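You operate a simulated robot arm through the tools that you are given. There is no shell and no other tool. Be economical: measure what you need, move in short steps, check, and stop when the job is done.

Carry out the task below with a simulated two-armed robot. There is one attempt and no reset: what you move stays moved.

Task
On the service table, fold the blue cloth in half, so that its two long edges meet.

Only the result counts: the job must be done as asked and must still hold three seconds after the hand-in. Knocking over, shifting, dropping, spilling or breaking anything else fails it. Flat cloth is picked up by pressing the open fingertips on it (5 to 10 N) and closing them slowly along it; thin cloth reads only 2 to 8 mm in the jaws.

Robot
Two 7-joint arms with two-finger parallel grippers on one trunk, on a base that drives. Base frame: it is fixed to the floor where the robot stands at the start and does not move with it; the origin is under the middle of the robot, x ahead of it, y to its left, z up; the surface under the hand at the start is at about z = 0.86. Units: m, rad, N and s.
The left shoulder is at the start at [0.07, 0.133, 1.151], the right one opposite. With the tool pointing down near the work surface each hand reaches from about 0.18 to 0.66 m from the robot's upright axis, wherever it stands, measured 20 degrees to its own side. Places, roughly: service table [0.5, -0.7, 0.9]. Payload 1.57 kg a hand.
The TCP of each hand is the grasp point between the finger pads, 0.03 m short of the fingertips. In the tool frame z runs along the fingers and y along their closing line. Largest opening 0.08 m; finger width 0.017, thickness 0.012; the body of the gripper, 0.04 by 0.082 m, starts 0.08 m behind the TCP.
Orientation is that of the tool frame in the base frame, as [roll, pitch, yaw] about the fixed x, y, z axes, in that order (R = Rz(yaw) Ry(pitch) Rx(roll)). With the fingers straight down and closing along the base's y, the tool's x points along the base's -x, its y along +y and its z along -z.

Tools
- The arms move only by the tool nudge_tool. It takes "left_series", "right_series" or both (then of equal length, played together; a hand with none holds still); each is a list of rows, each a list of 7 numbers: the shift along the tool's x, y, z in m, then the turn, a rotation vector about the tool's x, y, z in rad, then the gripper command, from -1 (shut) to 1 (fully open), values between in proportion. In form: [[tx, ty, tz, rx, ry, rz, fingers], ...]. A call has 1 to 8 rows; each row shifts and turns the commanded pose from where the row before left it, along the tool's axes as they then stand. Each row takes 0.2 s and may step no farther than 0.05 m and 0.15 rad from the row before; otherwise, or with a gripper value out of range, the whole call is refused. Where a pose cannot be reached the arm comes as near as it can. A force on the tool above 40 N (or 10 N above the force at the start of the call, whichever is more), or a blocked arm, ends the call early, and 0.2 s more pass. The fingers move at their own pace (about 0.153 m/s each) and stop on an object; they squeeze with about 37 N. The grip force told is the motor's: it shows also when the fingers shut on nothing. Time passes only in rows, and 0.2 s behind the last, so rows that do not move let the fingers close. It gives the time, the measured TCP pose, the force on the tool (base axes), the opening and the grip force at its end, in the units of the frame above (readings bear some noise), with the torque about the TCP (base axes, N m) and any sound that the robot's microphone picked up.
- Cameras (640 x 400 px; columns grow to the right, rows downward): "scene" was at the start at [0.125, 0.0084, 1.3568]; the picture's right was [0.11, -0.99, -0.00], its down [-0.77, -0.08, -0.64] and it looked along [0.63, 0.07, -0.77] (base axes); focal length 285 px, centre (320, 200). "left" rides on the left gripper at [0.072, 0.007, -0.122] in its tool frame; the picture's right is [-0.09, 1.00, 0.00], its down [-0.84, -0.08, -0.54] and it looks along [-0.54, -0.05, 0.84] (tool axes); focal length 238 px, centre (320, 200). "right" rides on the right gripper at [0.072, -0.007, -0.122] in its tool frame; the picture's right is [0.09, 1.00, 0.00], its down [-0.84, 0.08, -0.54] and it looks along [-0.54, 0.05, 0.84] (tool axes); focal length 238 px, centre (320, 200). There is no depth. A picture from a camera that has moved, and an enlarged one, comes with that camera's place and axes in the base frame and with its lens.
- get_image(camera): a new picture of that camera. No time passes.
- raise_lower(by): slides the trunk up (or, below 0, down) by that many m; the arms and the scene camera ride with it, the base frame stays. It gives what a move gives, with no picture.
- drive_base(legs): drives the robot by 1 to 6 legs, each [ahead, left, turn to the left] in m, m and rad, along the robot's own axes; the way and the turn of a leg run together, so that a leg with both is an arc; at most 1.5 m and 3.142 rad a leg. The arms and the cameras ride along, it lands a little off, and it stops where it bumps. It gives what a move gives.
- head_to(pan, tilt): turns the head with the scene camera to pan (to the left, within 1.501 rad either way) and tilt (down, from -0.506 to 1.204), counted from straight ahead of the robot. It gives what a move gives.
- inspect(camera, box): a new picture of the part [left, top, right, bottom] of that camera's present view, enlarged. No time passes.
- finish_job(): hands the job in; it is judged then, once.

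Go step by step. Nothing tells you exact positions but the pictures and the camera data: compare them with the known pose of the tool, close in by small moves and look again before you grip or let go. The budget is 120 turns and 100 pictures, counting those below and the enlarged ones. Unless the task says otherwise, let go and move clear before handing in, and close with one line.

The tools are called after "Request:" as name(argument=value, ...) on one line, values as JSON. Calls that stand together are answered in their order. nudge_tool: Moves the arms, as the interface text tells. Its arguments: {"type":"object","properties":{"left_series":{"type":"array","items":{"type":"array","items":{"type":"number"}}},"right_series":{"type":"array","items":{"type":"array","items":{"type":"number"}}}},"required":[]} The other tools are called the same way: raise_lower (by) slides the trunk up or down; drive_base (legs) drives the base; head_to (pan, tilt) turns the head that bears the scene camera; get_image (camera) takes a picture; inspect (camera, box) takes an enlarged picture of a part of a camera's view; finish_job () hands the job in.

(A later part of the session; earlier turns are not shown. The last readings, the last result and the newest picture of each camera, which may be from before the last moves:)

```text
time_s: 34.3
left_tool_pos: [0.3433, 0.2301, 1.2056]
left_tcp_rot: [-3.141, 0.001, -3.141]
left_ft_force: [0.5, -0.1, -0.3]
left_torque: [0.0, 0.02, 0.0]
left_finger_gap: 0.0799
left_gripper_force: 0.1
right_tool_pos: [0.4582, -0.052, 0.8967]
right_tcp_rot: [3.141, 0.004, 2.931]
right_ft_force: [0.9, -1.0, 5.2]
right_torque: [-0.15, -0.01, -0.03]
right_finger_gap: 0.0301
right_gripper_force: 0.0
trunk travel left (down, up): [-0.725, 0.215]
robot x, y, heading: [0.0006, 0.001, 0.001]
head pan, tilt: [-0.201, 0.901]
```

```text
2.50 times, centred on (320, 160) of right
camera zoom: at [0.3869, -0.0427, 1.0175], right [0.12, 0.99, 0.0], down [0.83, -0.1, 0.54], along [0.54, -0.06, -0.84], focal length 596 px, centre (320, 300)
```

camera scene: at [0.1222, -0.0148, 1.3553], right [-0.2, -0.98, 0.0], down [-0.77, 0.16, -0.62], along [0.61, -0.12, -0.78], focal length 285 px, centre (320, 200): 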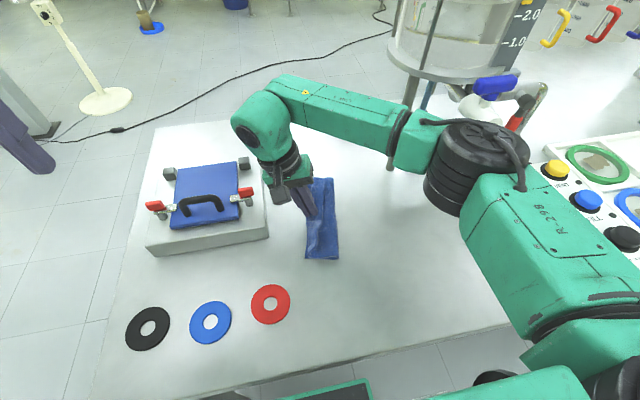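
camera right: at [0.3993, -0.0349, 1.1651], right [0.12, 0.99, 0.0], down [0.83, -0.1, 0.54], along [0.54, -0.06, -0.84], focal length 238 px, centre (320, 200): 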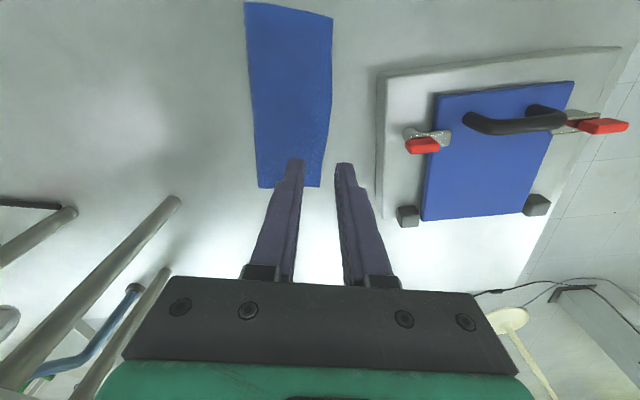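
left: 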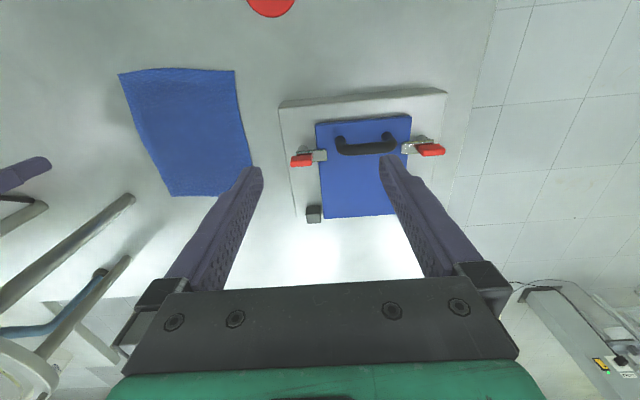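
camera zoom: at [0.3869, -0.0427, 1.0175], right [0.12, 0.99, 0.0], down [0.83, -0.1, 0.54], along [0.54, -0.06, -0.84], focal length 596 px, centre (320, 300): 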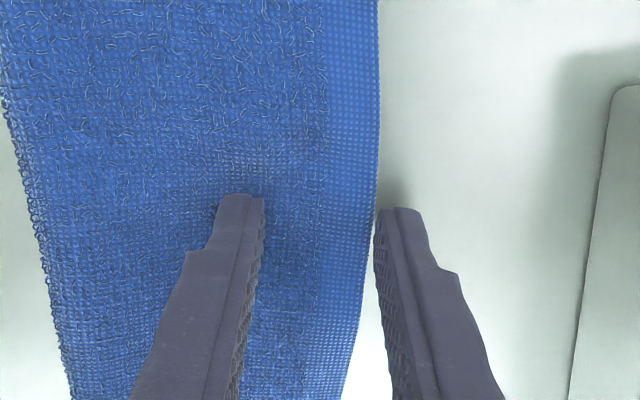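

The cloth got dragged along with the finger. I lift properly clear this time before shifting.

Request:
nudge_tool(right_series=[[0, 0, -0.02, 0, 0, 0, -0.25], [0, -0.01, 0, 0, 0, 0, -0.25], [0, 0, 0, 0, 0, 0, -0.25], [0, 0, 0.016, 0, 0, 0, -0.25], [0, 0, 0.003, 0, 0, 0, -0.25], [0, 0, 0, 0, 0, 0, -0.25]])

Request:
inspect(camera="right", box=[220, 80, 420, 240])

```text
time_s: 35.7
left_tool_pos: [0.3438, 0.2304, 1.2055]
left_tcp_rot: [3.14, 0.001, -3.14]
left_ft_force: [0.5, 0.1, 0.2]
left_torque: [0.05, -0.01, 0.02]
left_finger_gap: 0.0797
left_gripper_force: 0.1
right_tool_pos: [0.4562, -0.0619, 0.8954]
right_tcp_rot: [3.141, 0.003, 2.932]
right_ft_force: [0.3, -0.5, 4.3]
right_torque: [-0.09, 0.01, 0.01]
right_finger_gap: 0.0301
right_gripper_force: 0.1
trunk travel left (down, up): [-0.725, 0.215]
robot x, y, heading: [-0.0013, -0.0011, 0.003]
head pan, tilt: [-0.201, 0.901]
```

```text
2.50 times, centred on (320, 160) of right
camera zoom: at [0.3843, -0.0523, 1.0177], right [0.12, 0.99, 0.0], down [0.83, -0.1, 0.54], along [0.54, -0.06, -0.84], focal length 596 px, centre (320, 300)
```

zoom: 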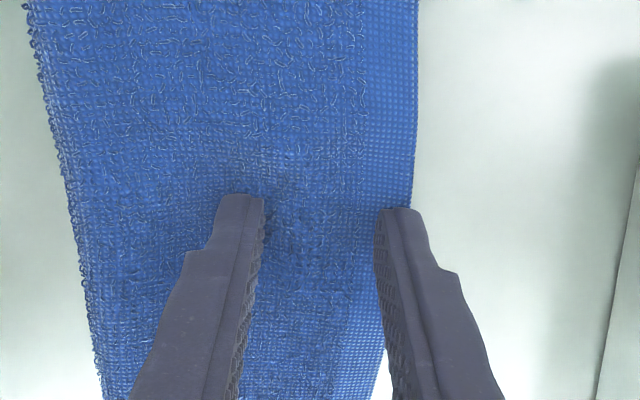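

Now the outer finger is over the hem. The inner finger stands on the double layer, so I tilt slightly to load both, press a little and close.

Request:
nudge_tool(right_series=[[0, 0, 0, 0.07, 0, 0, -0.25], [0, 0, 0.0012, 0, 0, 0, -0.25], [0, 0, 0, 0, 0, 0, -0.25]])

```text
time_s: 36.5
left_tool_pos: [0.3431, 0.2297, 1.2058]
left_tcp_rot: [3.141, 0.001, -3.14]
left_ft_force: [0.6, 0.1, -0.2]
left_torque: [-0.01, -0.01, 0.0]
left_finger_gap: 0.08
left_gripper_force: 0.0
right_tool_pos: [0.4567, -0.0618, 0.8952]
right_tcp_rot: [-3.07, -0.001, 2.933]
right_ft_force: [-0.3, 0.0, 4.2]
right_torque: [-0.02, 0.04, 0.0]
right_finger_gap: 0.0303
right_gripper_force: 0.0
trunk travel left (down, up): [-0.725, 0.215]
robot x, y, heading: [-0.0007, -0.0029, 0.003]
head pan, tilt: [-0.201, 0.901]
```

Request:
nudge_tool(right_series=[[0, 0, 0.001, 0, 0, 0, -0.32], [0, 0, 0, 0, 0, 0, -0.44], [0, 0, 0, 0, 0, 0, -0.56], [0, 0, 0, 0, 0, 0, -0.68], [0, 0, 0, 0, 0, 0, -0.8], [0, 0, 0, 0, 0, 0, -0.9], [0, 0, 0, 0, 0, 0, -1], [0, 0, 0, 0, 0, 0, -1]])

Request:
inspect(camera="right", box=[220, 80, 420, 240])

Request:
inspect(camera="scene", box=[250, 160, 370, 280])

```text
time_s: 38.3
left_tool_pos: [0.3427, 0.2297, 1.2068]
left_tcp_rot: [-3.14, 0.002, -3.141]
left_ft_force: [-1.0, -0.3, -0.4]
left_torque: [0.02, -0.03, -0.03]
left_finger_gap: 0.08
left_gripper_force: 0.0
right_tool_pos: [0.457, -0.0626, 0.8955]
right_tcp_rot: [-3.072, 0.001, 2.932]
right_ft_force: [0.8, -0.5, 10.0]
right_torque: [-0.04, -0.03, 0.03]
right_finger_gap: 0.0038
right_gripper_force: 24.5
trunk travel left (down, up): [-0.725, 0.215]
robot x, y, heading: [0.0026, 0.0025, 0.003]
head pan, tilt: [-0.201, 0.901]
```

```text
2.50 times, centred on (320, 160) of right
camera zoom: at [0.3858, -0.0444, 1.0168], right [0.12, 0.99, -0.07], down [0.84, -0.06, 0.54], along [0.53, -0.12, -0.84], focal length 596 px, centre (320, 300)
```

zoom: 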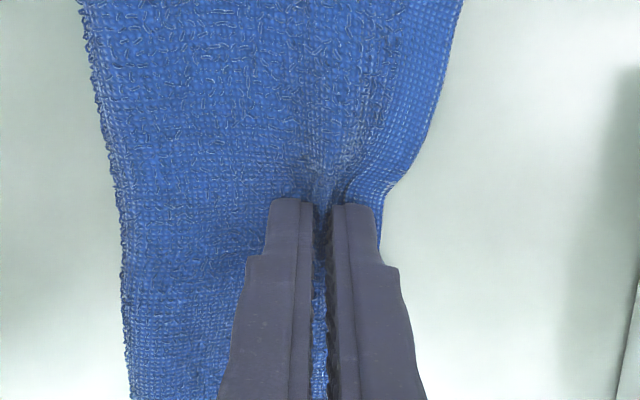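

```text
3.33 times, centred on (310, 220) of scene
camera zoom: at [0.1212, -0.0143, 1.3554], right [-0.2, -0.98, 0.0], down [-0.77, 0.16, -0.62], along [0.61, -0.12, -0.78], focal length 949 px, centre (353, 133)
```

zoom: 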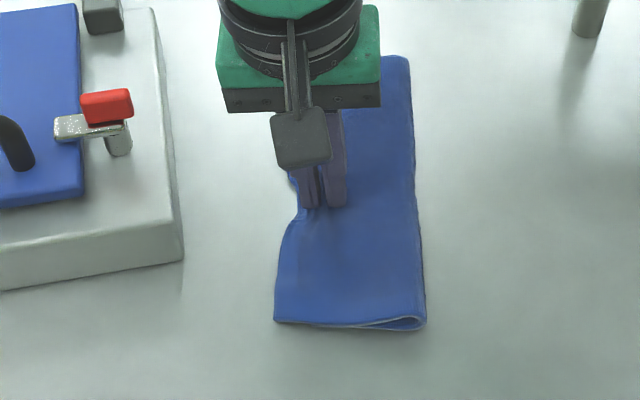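

Gripped the top layer only. I lift about 3 cm, move back about 2 cm and lower again.

Request:
nudge_tool(right_series=[[0, 0, -0.015, 0, 0, 0, -1], [0, -0.004, -0.015, 0, 0, 0, -1], [0, -0.008, -0.003, 0, 0, 0, -1], [0, -0.008, 0, 0, 0, 0, -1], [0, 0, 0, 0, 0, 0, -1]])

Request:
get_image(camera="right")

Request:
inspect(camera="scene", box=[250, 160, 370, 280])

```text
time_s: 39.5
left_tool_pos: [0.3428, 0.2282, 1.2058]
left_tcp_rot: [3.14, 0.0, -3.14]
left_ft_force: [-0.3, 0.8, -0.2]
left_torque: [-0.01, -0.03, 0.0]
left_finger_gap: 0.08
left_gripper_force: 0.0
right_tool_pos: [0.4533, -0.0802, 0.9281]
right_tcp_rot: [-3.072, 0.0, 2.931]
right_ft_force: [0.6, 0.4, 0.0]
right_torque: [0.0, -0.01, 0.03]
right_finger_gap: 0.0034
right_gripper_force: 24.7
trunk travel left (down, up): [-0.725, 0.215]
robot x, y, heading: [-0.0026, 0.0032, 0.004]
head pan, tilt: [-0.201, 0.901]
```

```text
65 pictures are left
camera right: at [0.3834, -0.0623, 1.0504], right [0.12, 0.99, -0.07], down [0.84, -0.06, 0.54], along [0.53, -0.12, -0.84], focal length 238 px, centre (320, 200)
```

right: 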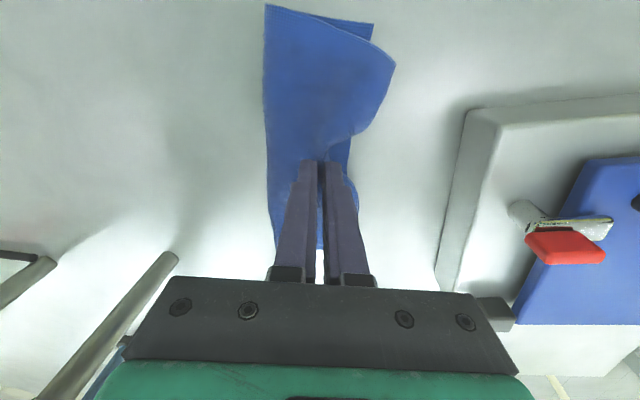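

```text
3.33 times, centred on (310, 220) of scene
camera zoom: at [0.1227, -0.0143, 1.3552], right [-0.2, -0.98, 0.0], down [-0.77, 0.16, -0.62], along [0.61, -0.12, -0.78], focal length 949 px, centre (353, 133)
```

zoom: 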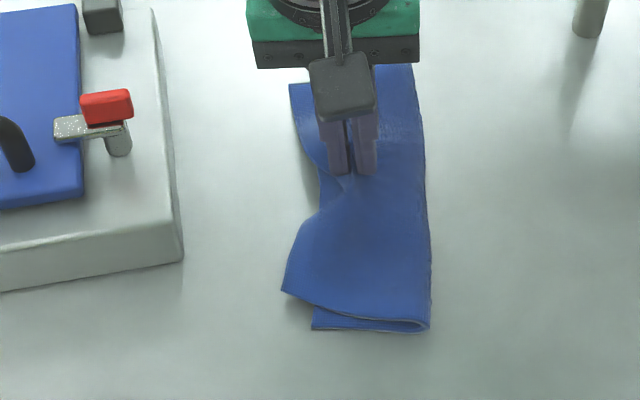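

The bottom near corner D is visible at about (0.374, −0.041), and the bottom edge at mid is about y −0.062. Lowering here should land the top edge right on it, so I lower and release.

Request:
nudge_tool(right_series=[[0, 0, 0.012, -0.035, 0, 0, -1], [0, 0, 0.012, -0.035, 0, 0, -1], [0, 0, 0.006, 0, 0, 0, -1], [0, 0, 0, 0, 0, 0, -0.9], [0, 0, 0, 0, 0, 0, -0.75], [0, 0, 0, 0, 0, 0, -0.55], [0, 0, -0.02, 0, 0, 0, -0.5], [0, 0, -0.04, 0, 0, 0, -0.5]])

Request:
nudge_tool(right_series=[[0, 0, -0.04, 0, 0, 0, -0.5], [0, -0.03, -0.04, 0, 0, 0, -0.5], [0, -0.03, 0, 0, 0, 0, -0.5]])

Request:
get_image(camera="right")

Request:
inspect(camera="scene", box=[260, 170, 370, 280])

```text
time_s: 41.3
left_tool_pos: [0.3431, 0.2302, 1.2065]
left_tcp_rot: [-3.141, 0.001, -3.14]
left_ft_force: [0.1, 0.2, 0.3]
left_torque: [0.05, -0.04, -0.02]
left_finger_gap: 0.0802
left_gripper_force: 0.0
right_tool_pos: [0.4514, -0.0817, 0.9568]
right_tcp_rot: [-3.141, 0.0, 2.932]
right_ft_force: [-0.6, -0.7, 0.2]
right_torque: [0.02, -0.01, 0.0]
right_finger_gap: 0.02
right_gripper_force: 0.2
trunk travel left (down, up): [-0.725, 0.215]
robot x, y, heading: [0.0019, 0.0041, 0.001]
head pan, tilt: [-0.201, 0.901]
```

```text
time_s: 42.1
left_tool_pos: [0.3445, 0.2278, 1.2064]
left_tcp_rot: [3.139, 0.001, -3.14]
left_ft_force: [-0.1, 0.5, 0.7]
left_torque: [0.01, 0.01, 0.01]
left_finger_gap: 0.08
left_gripper_force: 0.0
right_tool_pos: [0.4391, -0.1405, 1.0368]
right_tcp_rot: [3.14, -0.003, 2.932]
right_ft_force: [-0.1, -0.6, 0.3]
right_torque: [0.03, -0.04, -0.02]
right_finger_gap: 0.0199
right_gripper_force: 0.0
trunk travel left (down, up): [-0.725, 0.215]
robot x, y, heading: [0.0028, -0.0002, 0.003]
head pan, tilt: [-0.201, 0.901]
```

```text
63 pictures are left
camera right: at [0.368, -0.1311, 1.1599], right [0.12, 0.99, 0.0], down [0.84, -0.1, 0.54], along [0.54, -0.06, -0.84], focal length 238 px, centre (320, 200)
```

right: 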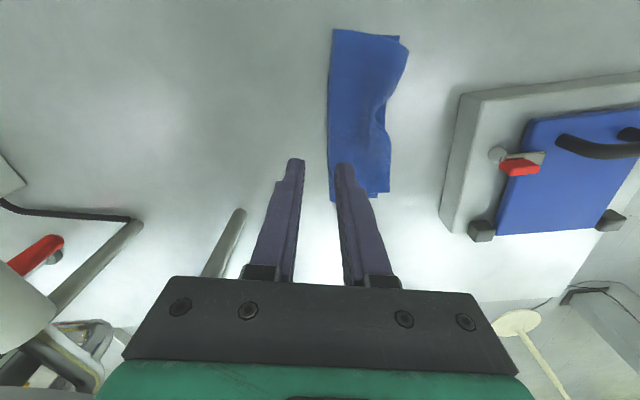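

```text
3.64 times, centred on (315, 225) of scene
camera zoom: at [0.1227, -0.0167, 1.3552], right [-0.2, -0.98, 0.0], down [-0.77, 0.16, -0.62], along [0.61, -0.12, -0.78], focal length 1035 px, centre (338, 109)
```

zoom: 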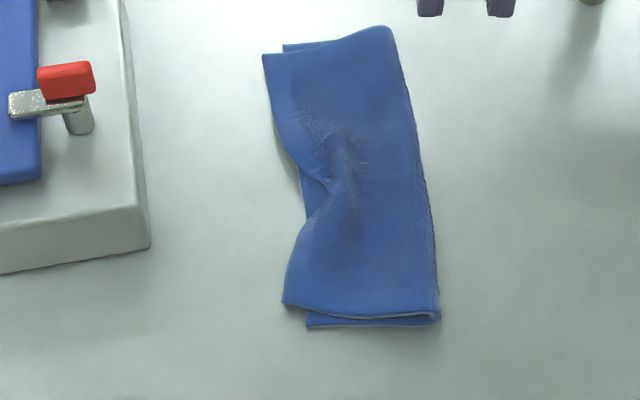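

The corners still overshoot by about 1.3 cm and mid-edge has a wrinkle that pulled them inward. Light pressing slid only the top layer before, so I'll press near each top corner and slide it onto its mate, starting with the near one.

Request:
nudge_tool(right_series=[[0.0283, 0.0346, 0, 0, 0, 0, -1], [0.0283, 0.0346, 0, 0, 0, 0, -1], [0, 0, 0.034, 0, 0, 0, -1], [0, 0, 0.034, 0, 0, 0, -1], [0, 0, 0.034, 0, 0, 0, -1], [0, 0, 0.03, 0, 0, 0, -1], [0, 0, 0.002, 0, 0, 0, -1], [0, 0, 0.0015, 0, 0, 0, -1]])

Request:
inspect(camera="scene", box=[260, 170, 370, 280])

```text
time_s: 43.9
left_tool_pos: [0.3438, 0.229, 1.2059]
left_tcp_rot: [-3.14, 0.0, -3.139]
left_ft_force: [0.0, 0.9, 0.2]
left_torque: [-0.01, -0.05, -0.01]
left_finger_gap: 0.0801
left_gripper_force: 0.1
right_tool_pos: [0.4004, -0.059, 0.9022]
right_tcp_rot: [-3.141, 0.001, 2.932]
right_ft_force: [0.0, 0.2, 0.3]
right_torque: [-0.02, 0.03, -0.03]
right_finger_gap: 0.0003
right_gripper_force: 20.7
trunk travel left (down, up): [-0.725, 0.215]
robot x, y, heading: [-0.0012, 0.0015, 0.002]
head pan, tilt: [-0.201, 0.901]
```

```text
3.64 times, centred on (315, 225) of scene
camera zoom: at [0.1228, -0.0145, 1.3552], right [-0.2, -0.98, 0.0], down [-0.77, 0.16, -0.62], along [0.61, -0.12, -0.78], focal length 1035 px, centre (338, 109)
```

zoom: 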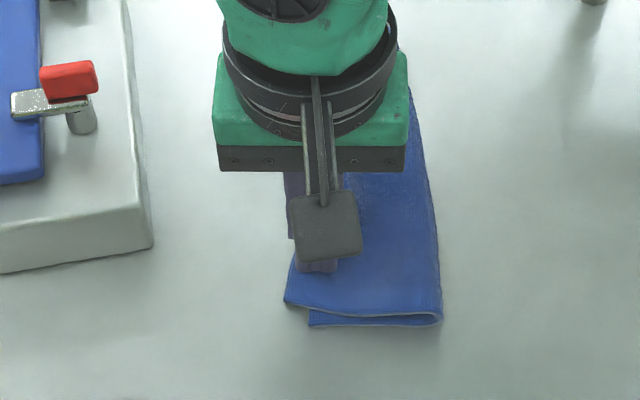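

Request:
nudge_tool(right_series=[[0, 0, 0.003, 0, 0, 0, -1], [0, 0, 0.0012, 0, 0, 0, -1], [0, 0, 0, 0, 0, 0, -1]])

```text
time_s: 44.7
left_tool_pos: [0.3436, 0.2293, 1.2058]
left_tcp_rot: [3.14, 0.002, -3.14]
left_ft_force: [-0.4, -0.7, 0.8]
left_torque: [0.05, 0.04, 0.0]
left_finger_gap: 0.0801
left_gripper_force: 0.0
right_tool_pos: [0.4005, -0.06, 0.9005]
right_tcp_rot: [3.141, 0.001, 2.932]
right_ft_force: [0.9, 0.7, 0.4]
right_torque: [0.01, 0.02, -0.01]
right_finger_gap: 0.0
right_gripper_force: 21.3
trunk travel left (down, up): [-0.725, 0.215]
robot x, y, heading: [0.0005, 0.0007, -0.003]
head pan, tilt: [-0.201, 0.901]
```

Request:
nudge_tool(right_series=[[0, 0, 0.0018, 0, 0, 0, -1], [0, 0, 0.0008, 0, 0, 0, -1], [0, 0, 0, 0, 0, 0, -1]])

```text
time_s: 45.5
left_tool_pos: [0.3436, 0.2304, 1.2069]
left_tcp_rot: [-3.141, -0.001, -3.14]
left_ft_force: [0.8, -0.6, 0.4]
left_torque: [-0.05, 0.01, 0.02]
left_finger_gap: 0.0799
left_gripper_force: 0.1
right_tool_pos: [0.3993, -0.0602, 0.896]
right_tcp_rot: [-3.14, 0.0, 2.933]
right_ft_force: [0.7, 0.7, 3.2]
right_torque: [-0.04, -0.02, 0.0]
right_finger_gap: 0.0001
right_gripper_force: 21.7
trunk travel left (down, up): [-0.725, 0.215]
robot x, y, heading: [0.0, 0.0008, 0.0]
head pan, tilt: [-0.201, 0.901]
```

Contact at 3 N. I slide by (−0.013, −0.011).

Request:
nudge_tool(right_series=[[0.0026, -0.0034, 0, 0, 0, 0, -1], [0.0026, -0.0034, 0, 0, 0, 0, -1], [0.0026, -0.0034, 0, 0, 0, 0, -1], [0.0026, -0.0034, 0, 0, 0, 0, -1], [0, 0, 0, 0, 0, 0, -1]])

Request:
inspect(camera="scene", box=[260, 170, 370, 280])

```text
time_s: 46.7
left_tool_pos: [0.3423, 0.2294, 1.206]
left_tcp_rot: [3.141, -0.001, -3.139]
left_ft_force: [-0.6, -0.3, -0.2]
left_torque: [0.02, 0.0, 0.02]
left_finger_gap: 0.08
left_gripper_force: 0.1
right_tool_pos: [0.3868, -0.0715, 0.8962]
right_tcp_rot: [3.14, 0.0, 2.931]
right_ft_force: [0.0, 0.7, 3.3]
right_torque: [0.01, 0.01, 0.0]
right_finger_gap: 0.0
right_gripper_force: 21.0
trunk travel left (down, up): [-0.725, 0.215]
robot x, y, heading: [-0.0013, 0.0019, -0.002]
head pan, tilt: [-0.201, 0.901]
```

```text
3.64 times, centred on (315, 225) of scene
camera zoom: at [0.1225, -0.0143, 1.3553], right [-0.2, -0.98, 0.0], down [-0.77, 0.16, -0.62], along [0.61, -0.12, -0.78], focal length 1035 px, centre (338, 109)
```

zoom: 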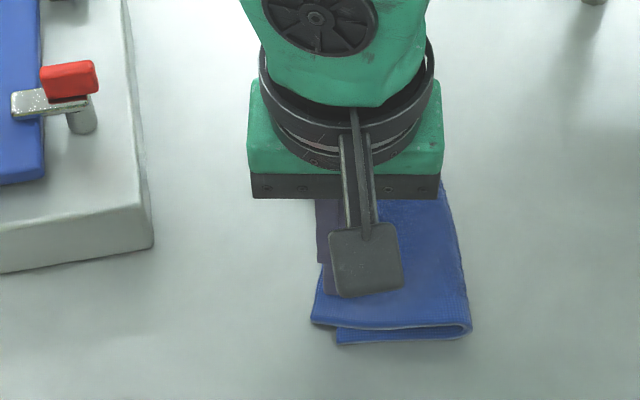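

Both layers slid together, so dragging is no good. I'll pinch each corner with the fingers closing along the edge, lift it clear and set it down, so I raise, yaw 90° and look.

Request:
nudge_tool(right_series=[[0, 0, -0.03, 0, 0, 0, -1], [0, 0, -0.04, 0, 0, 0.1428, -0.5], [0, 0, -0.03, 0, 0, 0.1428, -0.25], [0, 0, 0, 0, 0, 0.1428, -0.25], [0, 0, 0, 0, 0, 0.1428, -0.25], [0, 0, 0, 0, 0, 0.1428, -0.25], [0, 0, 0, 0, 0, 0.1428, -0.25], [0, 0, 0, 0, 0, 0.1428, -0.25]])

Request:
nudge_tool(right_series=[[0, 0, 0, 0, 0, 0.1428, -0.25], [0, 0, 0, 0, 0, 0.1428, -0.25], [0, 0, 0, 0, 0, 0.1428, -0.25], [0, 0, 0, 0, 0, 0.1428, -0.25], [0, 0, 0, 0, 0, 0, -0.25]])

Request:
get_image(camera="right")

Request:
inspect(camera="scene", box=[260, 170, 370, 280])

```text
time_s: 48.5
left_tool_pos: [0.3433, 0.2295, 1.2053]
left_tcp_rot: [-3.141, 0.0, -3.14]
left_ft_force: [-0.6, 0.7, -0.1]
left_torque: [0.02, 0.03, -0.01]
left_finger_gap: 0.08
left_gripper_force: 0.1
right_tool_pos: [0.3865, -0.0721, 0.9959]
right_tcp_rot: [3.141, 0.0, 1.93]
right_ft_force: [0.2, 0.6, 0.0]
right_torque: [-0.01, -0.01, -0.01]
right_finger_gap: 0.0298
right_gripper_force: 0.0
trunk travel left (down, up): [-0.725, 0.215]
robot x, y, heading: [0.0013, -0.0016, 0.005]
head pan, tilt: [-0.201, 0.901]
```

```text
time_s: 49.7
left_tool_pos: [0.3443, 0.2301, 1.2063]
left_tcp_rot: [-3.141, 0.0, -3.141]
left_ft_force: [0.0, 0.1, -0.2]
left_torque: [0.01, -0.03, 0.01]
left_finger_gap: 0.0802
left_gripper_force: 0.0
right_tool_pos: [0.3869, -0.0711, 0.9956]
right_tcp_rot: [3.141, 0.001, 1.36]
right_ft_force: [-0.3, -0.1, 0.0]
right_torque: [0.01, -0.01, -0.04]
right_finger_gap: 0.03
right_gripper_force: 0.0
trunk travel left (down, up): [-0.725, 0.215]
robot x, y, heading: [-0.0045, 0.0001, 0.001]
head pan, tilt: [-0.201, 0.901]
```

```text
59 pictures are left
camera right: at [0.3943, 0.0015, 1.1179], right [0.99, -0.12, 0.0], down [-0.1, -0.83, 0.54], along [-0.06, -0.54, -0.84], focal length 238 px, centre (320, 200)
```

right: 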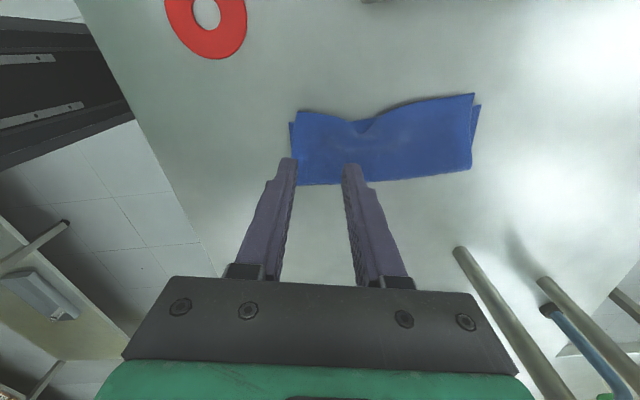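

```text
3.64 times, centred on (315, 225) of scene
camera zoom: at [0.1228, -0.0146, 1.3552], right [-0.2, -0.98, 0.0], down [-0.77, 0.16, -0.62], along [0.61, -0.12, -0.78], focal length 1035 px, centre (338, 109)
```

zoom: 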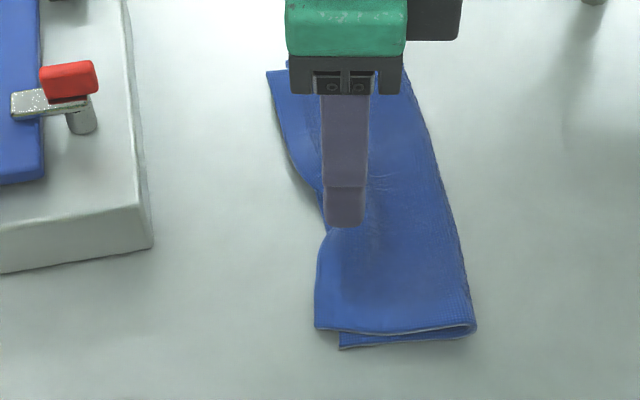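

Request:
inspect(camera="right", box=[270, 70, 500, 210])

```text
2.78 times, centred on (385, 140) of right
camera zoom: at [0.3943, 0.0015, 1.1179], right [0.99, -0.12, 0.0], down [-0.1, -0.83, 0.54], along [-0.06, -0.54, -0.84], focal length 663 px, centre (139, 367)
```

zoom: 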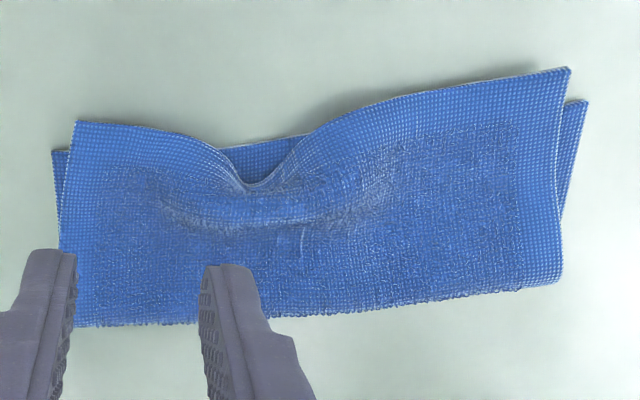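

Bottom edge: near (0.355,−0.062), mid (0.435,−0.068), far (0.552,−0.068). The top corners are at (0.367,−0.052) and (0.540,−0.055), pulled inward by the mid wrinkle. I align the yaw and go to pinch the near top corner.

Request:
nudge_tool(right_series=[[0, 0, 0, 0, 0, -0.09, -0.25], [0, 0, 0, 0, 0, -0.09, -0.25], [0.008, 0.008, 0, 0, 0, 0, -0.25], [0, 0, 0.04, 0, 0, 0, -0.25], [0, 0, 0.04, 0, 0, 0, -0.25], [0, 0, 0.014, 0, 0, 0, -0.25], [0, 0, 0.002, 0, 0, 0, -0.25], [0, 0, 0, 0, 0, 0, -0.25]])

Request:
inspect(camera="right", box=[200, 70, 440, 220])

```text
time_s: 51.5
left_tool_pos: [0.3437, 0.2294, 1.206]
left_tcp_rot: [3.141, -0.001, -3.14]
left_ft_force: [0.6, -0.1, 0.4]
left_torque: [-0.01, 0.02, 0.02]
left_finger_gap: 0.0801
left_gripper_force: 0.0
right_tool_pos: [0.3952, -0.0631, 0.899]
right_tcp_rot: [3.141, 0.0, 1.541]
right_ft_force: [0.3, -1.1, -0.1]
right_torque: [0.0, -0.01, 0.0]
right_finger_gap: 0.03
right_gripper_force: 0.0
trunk travel left (down, up): [-0.725, 0.215]
robot x, y, heading: [0.0002, 0.0, -0.002]
head pan, tilt: [-0.201, 0.901]
```

```text
2.67 times, centred on (320, 145) of right
camera zoom: at [0.3898, 0.0094, 1.0207], right [1.0, 0.06, 0.0], down [0.05, -0.84, 0.54], along [0.03, -0.54, -0.84], focal length 636 px, centre (320, 347)
```

zoom: 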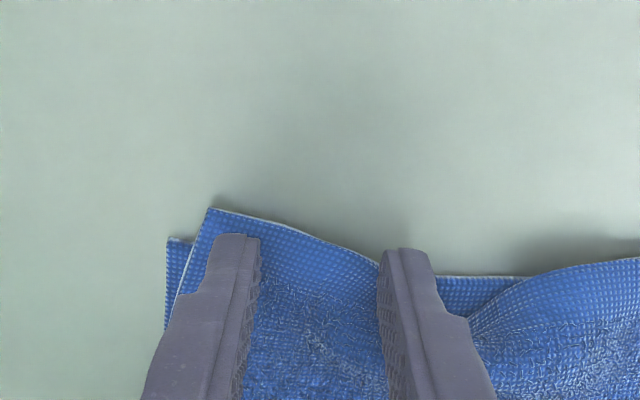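

Request:
nudge_tool(right_series=[[-0.003, -0.002, 0, 0, 0, 0, -0.28], [0, 0, 0.0025, 0, 0, 0, -0.28], [0, 0, 0.001, 0, 0, 0, -0.28], [0, 0, 0, 0, 0, 0, -0.28]])

```text
time_s: 52.5
left_tool_pos: [0.3431, 0.2295, 1.2066]
left_tcp_rot: [3.142, -0.001, -3.139]
left_ft_force: [0.4, 0.0, 0.3]
left_torque: [0.01, 0.02, 0.0]
left_finger_gap: 0.0798
left_gripper_force: 0.1
right_tool_pos: [0.393, -0.0673, 0.8977]
right_tcp_rot: [-3.141, 0.0, 1.544]
right_ft_force: [-0.8, 0.4, 2.3]
right_torque: [0.0, 0.07, 0.0]
right_finger_gap: 0.0288
right_gripper_force: 0.0
trunk travel left (down, up): [-0.725, 0.215]
robot x, y, heading: [-0.0009, -0.0039, 0.002]
head pan, tilt: [-0.201, 0.901]
```

Request:
nudge_tool(right_series=[[0, 0, 0.001, 0, 0, 0, -0.28], [0, 0, 0.0005, 0, 0, 0, -0.4], [0, 0, 0, 0, 0, 0, -0.52], [0, 0, 0, 0, 0, 0, -0.64], [0, 0, 0, 0, 0, 0, -0.76], [0, 0, 0, 0, 0, 0, -0.88], [0, 0, 0, 0, 0, 0, -1], [0, 0, 0, 0, 0, 0, -1]])

Request:
inspect(camera="right", box=[200, 70, 440, 220])

```text
time_s: 54.3
left_tool_pos: [0.3422, 0.2294, 1.205]
left_tcp_rot: [-3.141, 0.001, 3.141]
left_ft_force: [0.1, 0.1, 0.9]
left_torque: [0.0, 0.01, -0.04]
left_finger_gap: 0.08
left_gripper_force: 0.1
right_tool_pos: [0.3929, -0.0667, 0.8959]
right_tcp_rot: [3.141, -0.001, 1.543]
right_ft_force: [0.0, 0.6, 4.9]
right_torque: [-0.03, 0.01, -0.01]
right_finger_gap: 0.0061
right_gripper_force: 25.5
trunk travel left (down, up): [-0.725, 0.215]
robot x, y, heading: [-0.0003, 0.0022, 0.0]
head pan, tilt: [-0.201, 0.901]
```

```text
2.67 times, centred on (320, 145) of right
camera zoom: at [0.3875, 0.0058, 1.0178], right [1.0, 0.06, 0.0], down [0.05, -0.84, 0.54], along [0.04, -0.54, -0.84], focal length 636 px, centre (320, 347)
```

zoom: 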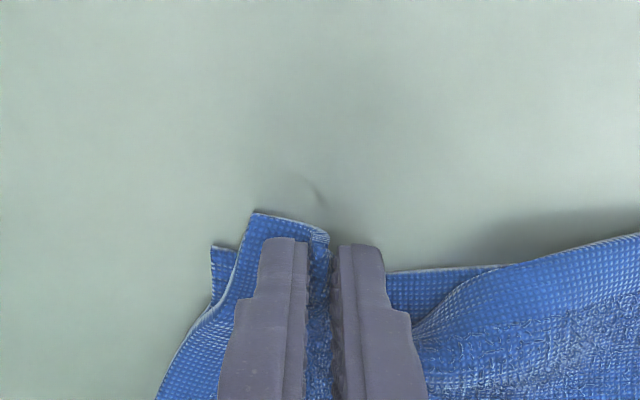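

Gap 6 mm, so it likely caught both layers. I release, and re-pinch only the overhang, about 8 mm farther out.

Request:
nudge_tool(right_series=[[0, 0, 0, 0, 0, 0, -0.8], [0, 0, 0, 0, 0, 0, -0.6], [0, 0, 0, 0, 0, 0, -0.35], [0, 0, -0.02, 0, 0, 0, -0.35], [0.009, 0, 0, 0, 0, 0, -0.35], [0, 0, 0, 0, 0, 0, -0.35]])

Request:
inspect(camera="right", box=[200, 70, 440, 220])

```text
time_s: 55.7
left_tool_pos: [0.3441, 0.2293, 1.206]
left_tcp_rot: [-3.141, -0.001, -3.139]
left_ft_force: [-0.1, 0.2, 1.1]
left_torque: [-0.02, -0.04, 0.0]
left_finger_gap: 0.0798
left_gripper_force: 0.1
right_tool_pos: [0.3927, -0.0586, 0.9149]
right_tcp_rot: [-3.141, 0.001, 1.544]
right_ft_force: [0.5, 0.3, 0.5]
right_torque: [-0.01, -0.02, -0.01]
right_finger_gap: 0.0258
right_gripper_force: 0.1
trunk travel left (down, up): [-0.725, 0.215]
robot x, y, heading: [-0.0012, 0.0017, 0.0]
head pan, tilt: [-0.201, 0.901]
```

```text
2.67 times, centred on (320, 145) of right
camera zoom: at [0.3879, 0.0146, 1.0362], right [1.0, 0.06, 0.0], down [0.05, -0.84, 0.54], along [0.03, -0.54, -0.84], focal length 636 px, centre (320, 347)
```

zoom: 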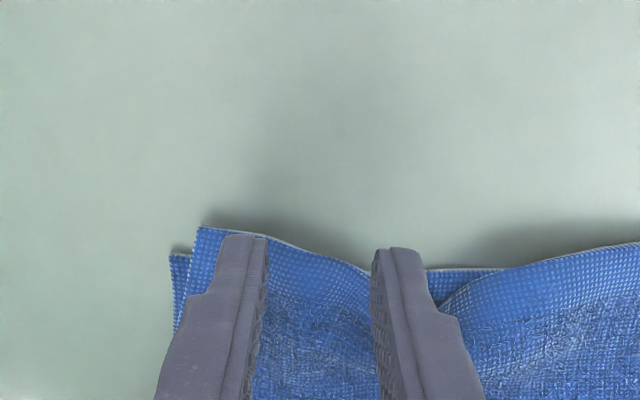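

The near corner is already closer, offset now about (0.010, 0.010). I pinch nearer the corner, only on the overhang.

Request:
nudge_tool(right_series=[[0.001, -0.015, 0, 0, 0, 0, -0.4], [0, 0, 0.015, 0, 0, 0, -0.4], [0, 0, 0.003, 0, 0, 0, -0.4], [0, 0, 0.0015, 0, 0, 0, -0.4], [0, 0, 0, 0, 0, 0, -0.4]])

Request:
inspect(camera="right", box=[200, 70, 440, 220])

```text
time_s: 56.9
left_tool_pos: [0.3444, 0.23, 1.2056]
left_tcp_rot: [-3.141, 0.0, -3.139]
left_ft_force: [-0.2, 0.2, 0.9]
left_torque: [0.0, -0.03, 0.04]
left_finger_gap: 0.08
left_gripper_force: 0.1
right_tool_pos: [0.3777, -0.0565, 0.8945]
right_tcp_rot: [3.141, -0.002, 1.542]
right_ft_force: [0.1, -0.9, 2.0]
right_torque: [-0.04, 0.02, 0.0]
right_finger_gap: 0.0239
right_gripper_force: 0.1
trunk travel left (down, up): [-0.725, 0.215]
robot x, y, heading: [-0.0022, 0.0003, -0.002]
head pan, tilt: [-0.201, 0.901]
```

```text
2.67 times, centred on (320, 145) of right
camera zoom: at [0.3725, 0.017, 1.0165], right [1.0, 0.06, 0.0], down [0.05, -0.84, 0.54], along [0.03, -0.54, -0.84], focal length 636 px, centre (320, 347)
```

zoom: 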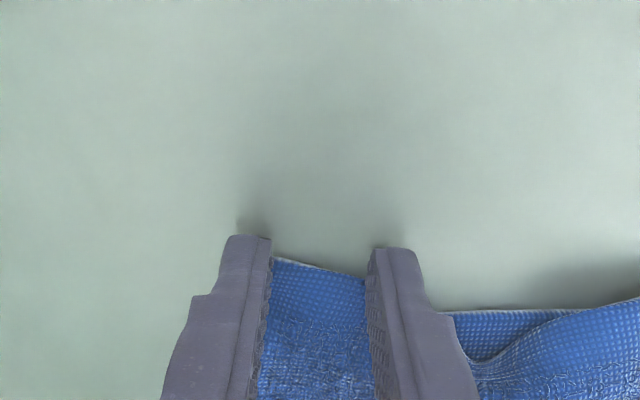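

Request:
nudge_tool(right_series=[[-0.002, 0, 0.001, 0, 0, 0, -0.4], [0, 0, 0.0008, 0, 0, 0, -0.48], [0, 0, 0, 0, 0, 0, -0.58], [0, 0, 0, 0, 0, 0, -0.68], [0, 0, 0, 0, 0, 0, -0.78], [0, 0, 0, 0, 0, 0, -0.88], [0, 0, 0, 0, 0, 0, -1], [0, 0, 0, 0, 0, 0, -1]])

Request:
inspect(camera="right", box=[200, 70, 440, 220])

```text
time_s: 58.7
left_tool_pos: [0.3434, 0.2293, 1.2054]
left_tcp_rot: [-3.141, 0.0, -3.14]
left_ft_force: [-0.3, 0.4, -0.4]
left_torque: [-0.01, 0.0, -0.01]
left_finger_gap: 0.0797
left_gripper_force: 0.0
right_tool_pos: [0.3781, -0.0571, 0.8933]
right_tcp_rot: [-3.14, 0.001, 1.543]
right_ft_force: [0.3, -0.8, 4.2]
right_torque: [-0.02, -0.05, 0.0]
right_finger_gap: 0.0029
right_gripper_force: 24.3
trunk travel left (down, up): [-0.725, 0.215]
robot x, y, heading: [-0.002, -0.0004, 0.003]
head pan, tilt: [-0.201, 0.901]
```

```text
2.67 times, centred on (320, 145) of right
camera zoom: at [0.3726, 0.0156, 1.0153], right [1.0, 0.06, 0.0], down [0.05, -0.84, 0.54], along [0.03, -0.54, -0.84], focal length 636 px, centre (320, 347)
```

zoom: 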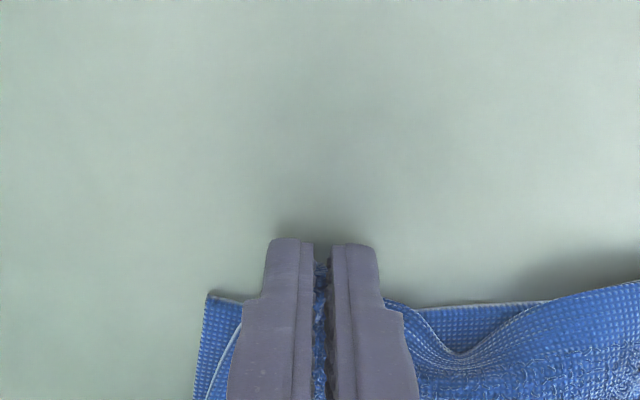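

Single layer gripped at 2.9 mm. I lift, shift about (−0.014, −0.010), lower and release.

Request:
nudge_tool(right_series=[[0, 0, -0.012, 0, 0, 0, -1], [0, -0.004, -0.012, 0, 0, 0, -1], [-0.005, -0.005, 0, 0, 0, 0, -1], [-0.005, -0.006, 0, 0, 0, 0, -1], [0, 0, 0.01, 0, 0, 0, -1], [0, 0, 0.008, 0, 0, 0, -1], [0, 0, 0.0025, 0, 0, 0, -1], [0, 0, 0, 0, 0, 0, -1]])

Request:
nudge_tool(right_series=[[0, 0, 0, 0, 0, 0, -0.85], [0, 0, 0, 0, 0, 0, -0.65], [0, 0, 0, 0, 0, 0, -0.4], [0, 0, -0.02, 0, 0, 0, -0.4], [0, 0, -0.04, 0, 0, 0, -0.4], [0, 0, -0.04, 0, 0, 0, -0.4], [0.02, 0.03, 0, 0, 0, 0, -0.4], [0, 0, 0, 0, 0, 0, -0.4]])

Request:
get_image(camera="right")

Request:
inspect(camera="right", box=[230, 70, 460, 210])

```text
time_s: 60.5
left_tool_pos: [0.3434, 0.2296, 1.2048]
left_tcp_rot: [-3.141, 0.0, -3.14]
left_ft_force: [0.8, 0.4, 0.8]
left_torque: [0.0, 0.04, -0.02]
left_finger_gap: 0.0803
left_gripper_force: 0.0
right_tool_pos: [0.3633, -0.067, 0.897]
right_tcp_rot: [-3.141, 0.001, 1.543]
right_ft_force: [0.4, 0.2, 1.3]
right_torque: [0.01, 0.0, 0.03]
right_finger_gap: 0.0033
right_gripper_force: 23.7
trunk travel left (down, up): [-0.725, 0.215]
robot x, y, heading: [0.0018, -0.0045, 0.005]
head pan, tilt: [-0.201, 0.901]
```

```text
time_s: 62.3
left_tool_pos: [0.3437, 0.2302, 1.2054]
left_tcp_rot: [3.141, -0.001, -3.14]
left_ft_force: [0.3, 0.3, -0.1]
left_torque: [-0.04, 0.0, -0.02]
left_finger_gap: 0.0799
left_gripper_force: 0.0
right_tool_pos: [0.3936, -0.0496, 0.9969]
right_tcp_rot: [-3.141, 0.001, 1.542]
right_ft_force: [-1.2, 0.4, -0.4]
right_torque: [0.0, -0.02, 0.02]
right_finger_gap: 0.0242
right_gripper_force: 0.0
trunk travel left (down, up): [-0.725, 0.215]
robot x, y, heading: [-0.0032, -0.0015, 0.001]
head pan, tilt: [-0.201, 0.901]
```

```text
51 pictures are left
camera right: at [0.3882, 0.0234, 1.1186], right [1.0, 0.06, 0.0], down [0.05, -0.84, 0.54], along [0.04, -0.54, -0.84], focal length 238 px, centre (320, 200)
```

right: 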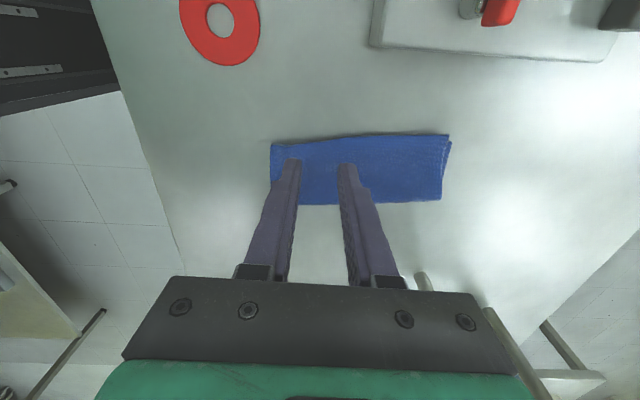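

```text
2.78 times, centred on (345, 140) of right
camera zoom: at [0.3882, 0.0234, 1.1186], right [1.0, 0.06, 0.0], down [0.05, -0.84, 0.54], along [0.04, -0.54, -0.84], focal length 663 px, centre (250, 367)
```

zoom: 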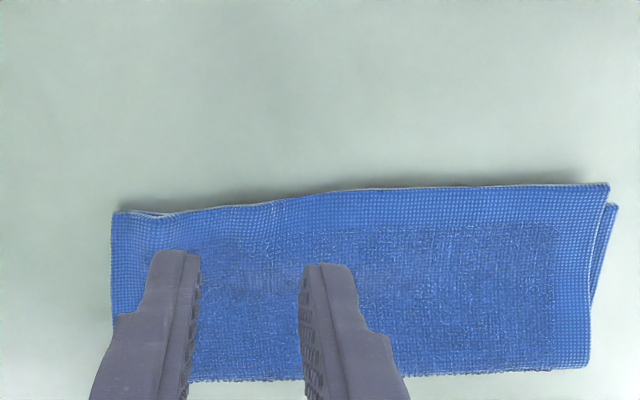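

Excellent: the wrinkle is gone and the near corner matches. The far top corner is still off by about (−0.009, +0.010), so I do the same there, pinching at x ≈ 0.51 on the overhang only.

Request:
nudge_tool(right_series=[[0.001, 0.039, 0, 0, 0, 0, -0.4], [0.001, 0.039, 0, 0, 0, 0, -0.4], [0, 0.0384, 0, 0, 0, 0, -0.4], [0, 0, 0.04, 0, 0, 0, -0.4], [0, 0, 0.035, 0, 0, 0, -0.4], [0, 0, 0, 0, 0, 0, -0.4]])

Request:
get_image(camera="scene")

Request:
inspect(camera="right", box=[200, 70, 440, 220])

```text
time_s: 63.7
left_tool_pos: [0.3441, 0.2293, 1.2056]
left_tcp_rot: [3.141, 0.0, -3.139]
left_ft_force: [0.0, -0.4, 0.4]
left_torque: [0.03, -0.01, -0.01]
left_finger_gap: 0.0802
left_gripper_force: 0.1
right_tool_pos: [0.5105, -0.0491, 0.9207]
right_tcp_rot: [3.14, 0.0, 1.543]
right_ft_force: [-1.3, 0.4, -0.2]
right_torque: [0.0, 0.03, 0.04]
right_finger_gap: 0.0241
right_gripper_force: 0.0
trunk travel left (down, up): [-0.725, 0.215]
robot x, y, heading: [-0.0016, -0.0009, 0.004]
head pan, tilt: [-0.201, 0.901]
```

```text
49 pictures are left
camera scene: at [0.1225, -0.0142, 1.3552], right [-0.2, -0.98, 0.0], down [-0.77, 0.16, -0.62], along [0.61, -0.12, -0.78], focal length 285 px, centre (320, 200)
```

scene: 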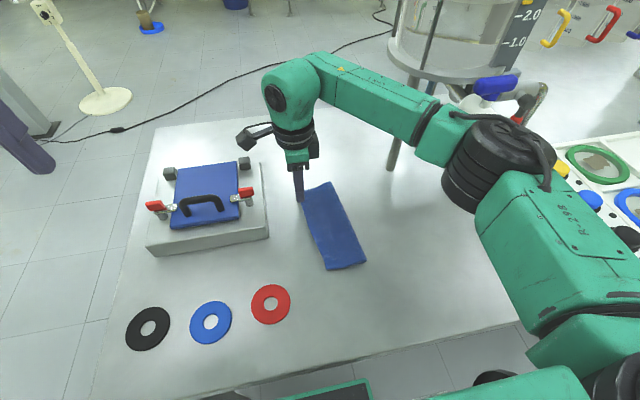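

```text
2.67 times, centred on (320, 145) of right
camera zoom: at [0.5046, 0.0245, 1.0424], right [1.0, 0.06, 0.0], down [0.05, -0.84, 0.54], along [0.04, -0.54, -0.84], focal length 636 px, centre (320, 347)
```

zoom: 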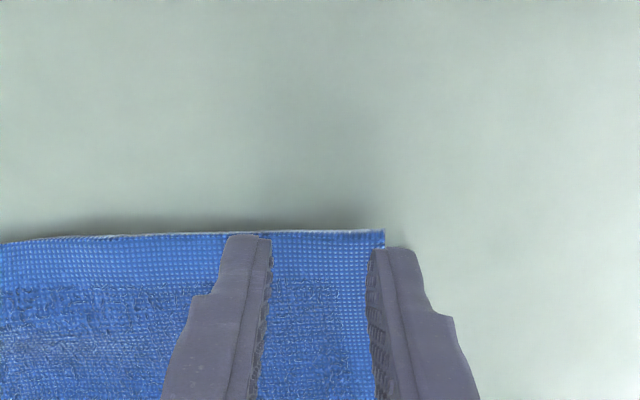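

Request:
nudge_tool(right_series=[[0.001, -0.009, 0.012, 0, 0, 0, -0.4], [0, 0, 0.012, 0, 0, 0, -0.4], [0, 0, 0.0025, 0, 0, 0, -0.4], [0, 0, 0, 0, 0, 0, -0.4]])

Request:
inspect(camera="right", box=[200, 70, 440, 220])

```text
time_s: 64.7
left_tool_pos: [0.3432, 0.2293, 1.2069]
left_tcp_rot: [-3.141, -0.001, -3.14]
left_ft_force: [0.9, 0.3, 0.3]
left_torque: [-0.03, -0.03, 0.03]
left_finger_gap: 0.08
left_gripper_force: 0.0
right_tool_pos: [0.5, -0.0473, 0.8968]
right_tcp_rot: [-3.141, 0.001, 1.542]
right_ft_force: [-0.2, 0.0, 0.4]
right_torque: [0.02, -0.01, 0.02]
right_finger_gap: 0.0239
right_gripper_force: 0.1
trunk travel left (down, up): [-0.725, 0.215]
robot x, y, heading: [0.0012, 0.0014, -0.006]
head pan, tilt: [-0.201, 0.901]
```

```text
2.67 times, centred on (320, 145) of right
camera zoom: at [0.4958, 0.0254, 1.018], right [1.0, 0.06, 0.0], down [0.05, -0.84, 0.54], along [0.03, -0.54, -0.84], focal length 636 px, centre (320, 347)
```

zoom: 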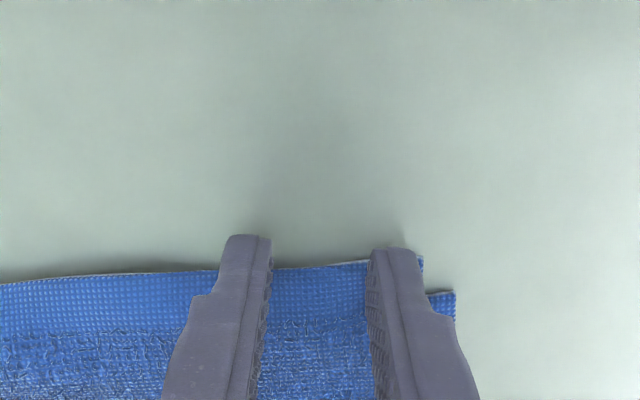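

Request:
nudge_tool(right_series=[[0, 0, 0.002, 0, 0, 0, -0.4], [0, 0, 0.0012, 0, 0, 0, -0.4], [0, 0, 0, 0, 0, 0, -0.4]])

```text
time_s: 65.5
left_tool_pos: [0.343, 0.2296, 1.206]
left_tcp_rot: [3.141, 0.0, -3.139]
left_ft_force: [-0.9, 0.4, 0.6]
left_torque: [0.02, 0.0, 0.0]
left_finger_gap: 0.0798
left_gripper_force: 0.0
right_tool_pos: [0.5005, -0.0488, 0.893]
right_tcp_rot: [3.138, 0.0, 1.543]
right_ft_force: [1.0, -0.4, 5.1]
right_torque: [-0.02, 0.0, 0.03]
right_finger_gap: 0.0236
right_gripper_force: 0.1
trunk travel left (down, up): [-0.725, 0.215]
robot x, y, heading: [-0.0004, -0.0005, 0.004]
head pan, tilt: [-0.201, 0.901]
```

Request:
nudge_tool(right_series=[[0, 0, 0, 0, 0, 0, -0.48], [0, 0, 0, 0, 0, 0, -0.58], [0, 0, 0, 0, 0, 0, -0.68], [0, 0, 0, 0, 0, 0, -0.78], [0, 0, 0, 0, 0, 0, -0.88], [0, 0, 0, 0, 0, 0, -1], [0, 0, 0, 0, 0, 0, -1]])

Request:
inspect(camera="right", box=[200, 70, 440, 220])

```text
time_s: 67.1
left_tool_pos: [0.3432, 0.2297, 1.206]
left_tcp_rot: [3.141, -0.001, -3.14]
left_ft_force: [0.1, 0.6, 0.2]
left_torque: [-0.01, 0.02, 0.01]
left_finger_gap: 0.0799
left_gripper_force: 0.1
right_tool_pos: [0.4995, -0.0488, 0.894]
right_tcp_rot: [-3.14, 0.0, 1.543]
right_ft_force: [0.4, -0.2, 4.1]
right_torque: [-0.02, -0.05, -0.05]
right_finger_gap: 0.0031
right_gripper_force: 23.9
trunk travel left (down, up): [-0.725, 0.215]
robot x, y, heading: [0.0009, 0.0016, 0.005]
head pan, tilt: [-0.201, 0.901]
```

```text
2.67 times, centred on (320, 145) of right
camera zoom: at [0.4954, 0.0252, 1.0153], right [1.0, 0.06, 0.0], down [0.05, -0.84, 0.54], along [0.03, -0.54, -0.84], focal length 636 px, centre (320, 347)
```

zoom: 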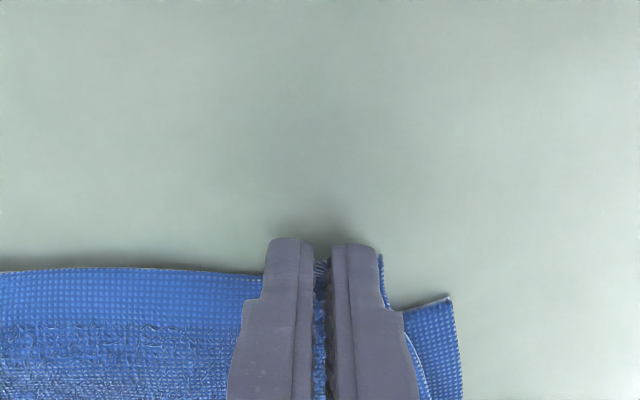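

Single layer gripped (3.1 mm). I lift, shift (+0.008, −0.010), lower and release.

Request:
nudge_tool(right_series=[[0, 0, -0.012, 0, 0, 0, -1], [0, 0.002, -0.012, 0, 0, 0, -1], [-0.005, 0.003, 0, 0, 0, 0, -1], [-0.0055, 0.003, 0, 0, 0, 0, -1], [0, 0, 0.01, 0, 0, 0, -1], [0, 0, 0.008, 0, 0, 0, -1], [0, 0, 0.0025, 0, 0, 0, -1], [0, 0, 0, 0, 0, 0, -1]])

Request:
nudge_tool(right_series=[[0, 0, 0, 0, 0, 0, -0.85], [0, 0, 0, 0, 0, 0, -0.65], [0, 0, 0, 0, 0, 0, -0.4], [0, 0, -0.02, 0, 0, 0, -0.4], [0, 0, -0.04, 0, 0, 0, -0.4], [0, 0, -0.04, 0, 0, 0, -0.4], [0.02, -0.03, -0.02, 0, 0, 0, -0.4], [0, -0.04, 0, 0, 0, 0, -0.4]])

Request:
inspect(camera="right", box=[230, 90, 440, 220])

Request:
inspect(camera="scene", box=[270, 170, 380, 280])

```text
time_s: 68.9
left_tool_pos: [0.3428, 0.2299, 1.206]
left_tcp_rot: [3.141, -0.001, -3.14]
left_ft_force: [-1.0, -1.0, -0.3]
left_torque: [0.02, 0.02, 0.01]
left_finger_gap: 0.0801
left_gripper_force: 0.0
right_tool_pos: [0.5085, -0.0598, 0.8958]
right_tcp_rot: [-3.141, -0.001, 1.541]
right_ft_force: [0.4, -0.3, 1.9]
right_torque: [-0.04, -0.01, -0.02]
right_finger_gap: 0.0029
right_gripper_force: 23.8
trunk travel left (down, up): [-0.725, 0.215]
robot x, y, heading: [0.0026, 0.0004, -0.002]
head pan, tilt: [-0.201, 0.901]
```

```text
time_s: 70.7
left_tool_pos: [0.3424, 0.2294, 1.2076]
left_tcp_rot: [-3.141, 0.001, -3.141]
left_ft_force: [0.5, 0.2, -0.3]
left_torque: [0.0, 0.0, 0.02]
left_finger_gap: 0.0798
left_gripper_force: 0.1
right_tool_pos: [0.4371, -0.0377, 1.0151]
right_tcp_rot: [3.14, 0.0, 1.543]
right_ft_force: [-0.6, -0.3, 0.6]
right_torque: [0.02, -0.02, 0.02]
right_finger_gap: 0.0239
right_gripper_force: 0.2
trunk travel left (down, up): [-0.725, 0.215]
robot x, y, heading: [-0.0026, -0.0012, -0.002]
head pan, tilt: [-0.201, 0.901]
```

```text
3.05 times, centred on (335, 155) of right
camera zoom: at [0.4328, 0.034, 1.1375], right [1.0, 0.06, 0.0], down [0.05, -0.84, 0.54], along [0.04, -0.54, -0.84], focal length 726 px, centre (274, 337)
```

zoom: 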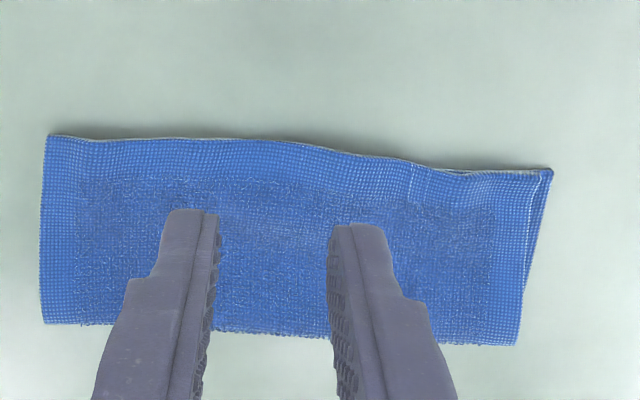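

```text
3.64 times, centred on (325, 225) of scene
camera zoom: at [0.1213, -0.0157, 1.3554], right [-0.2, -0.98, 0.0], down [-0.77, 0.16, -0.62], along [0.61, -0.12, -0.78], focal length 1035 px, centre (302, 109)
```

zoom: 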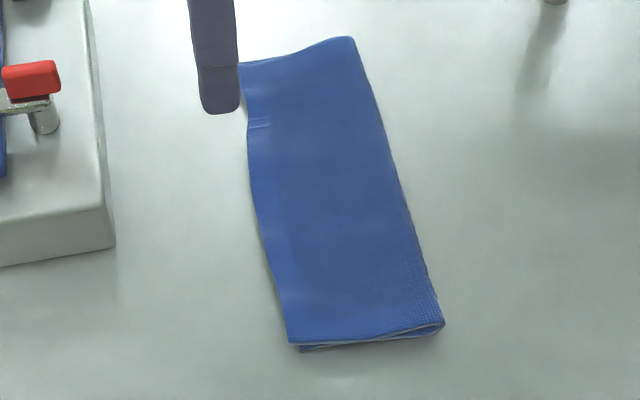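

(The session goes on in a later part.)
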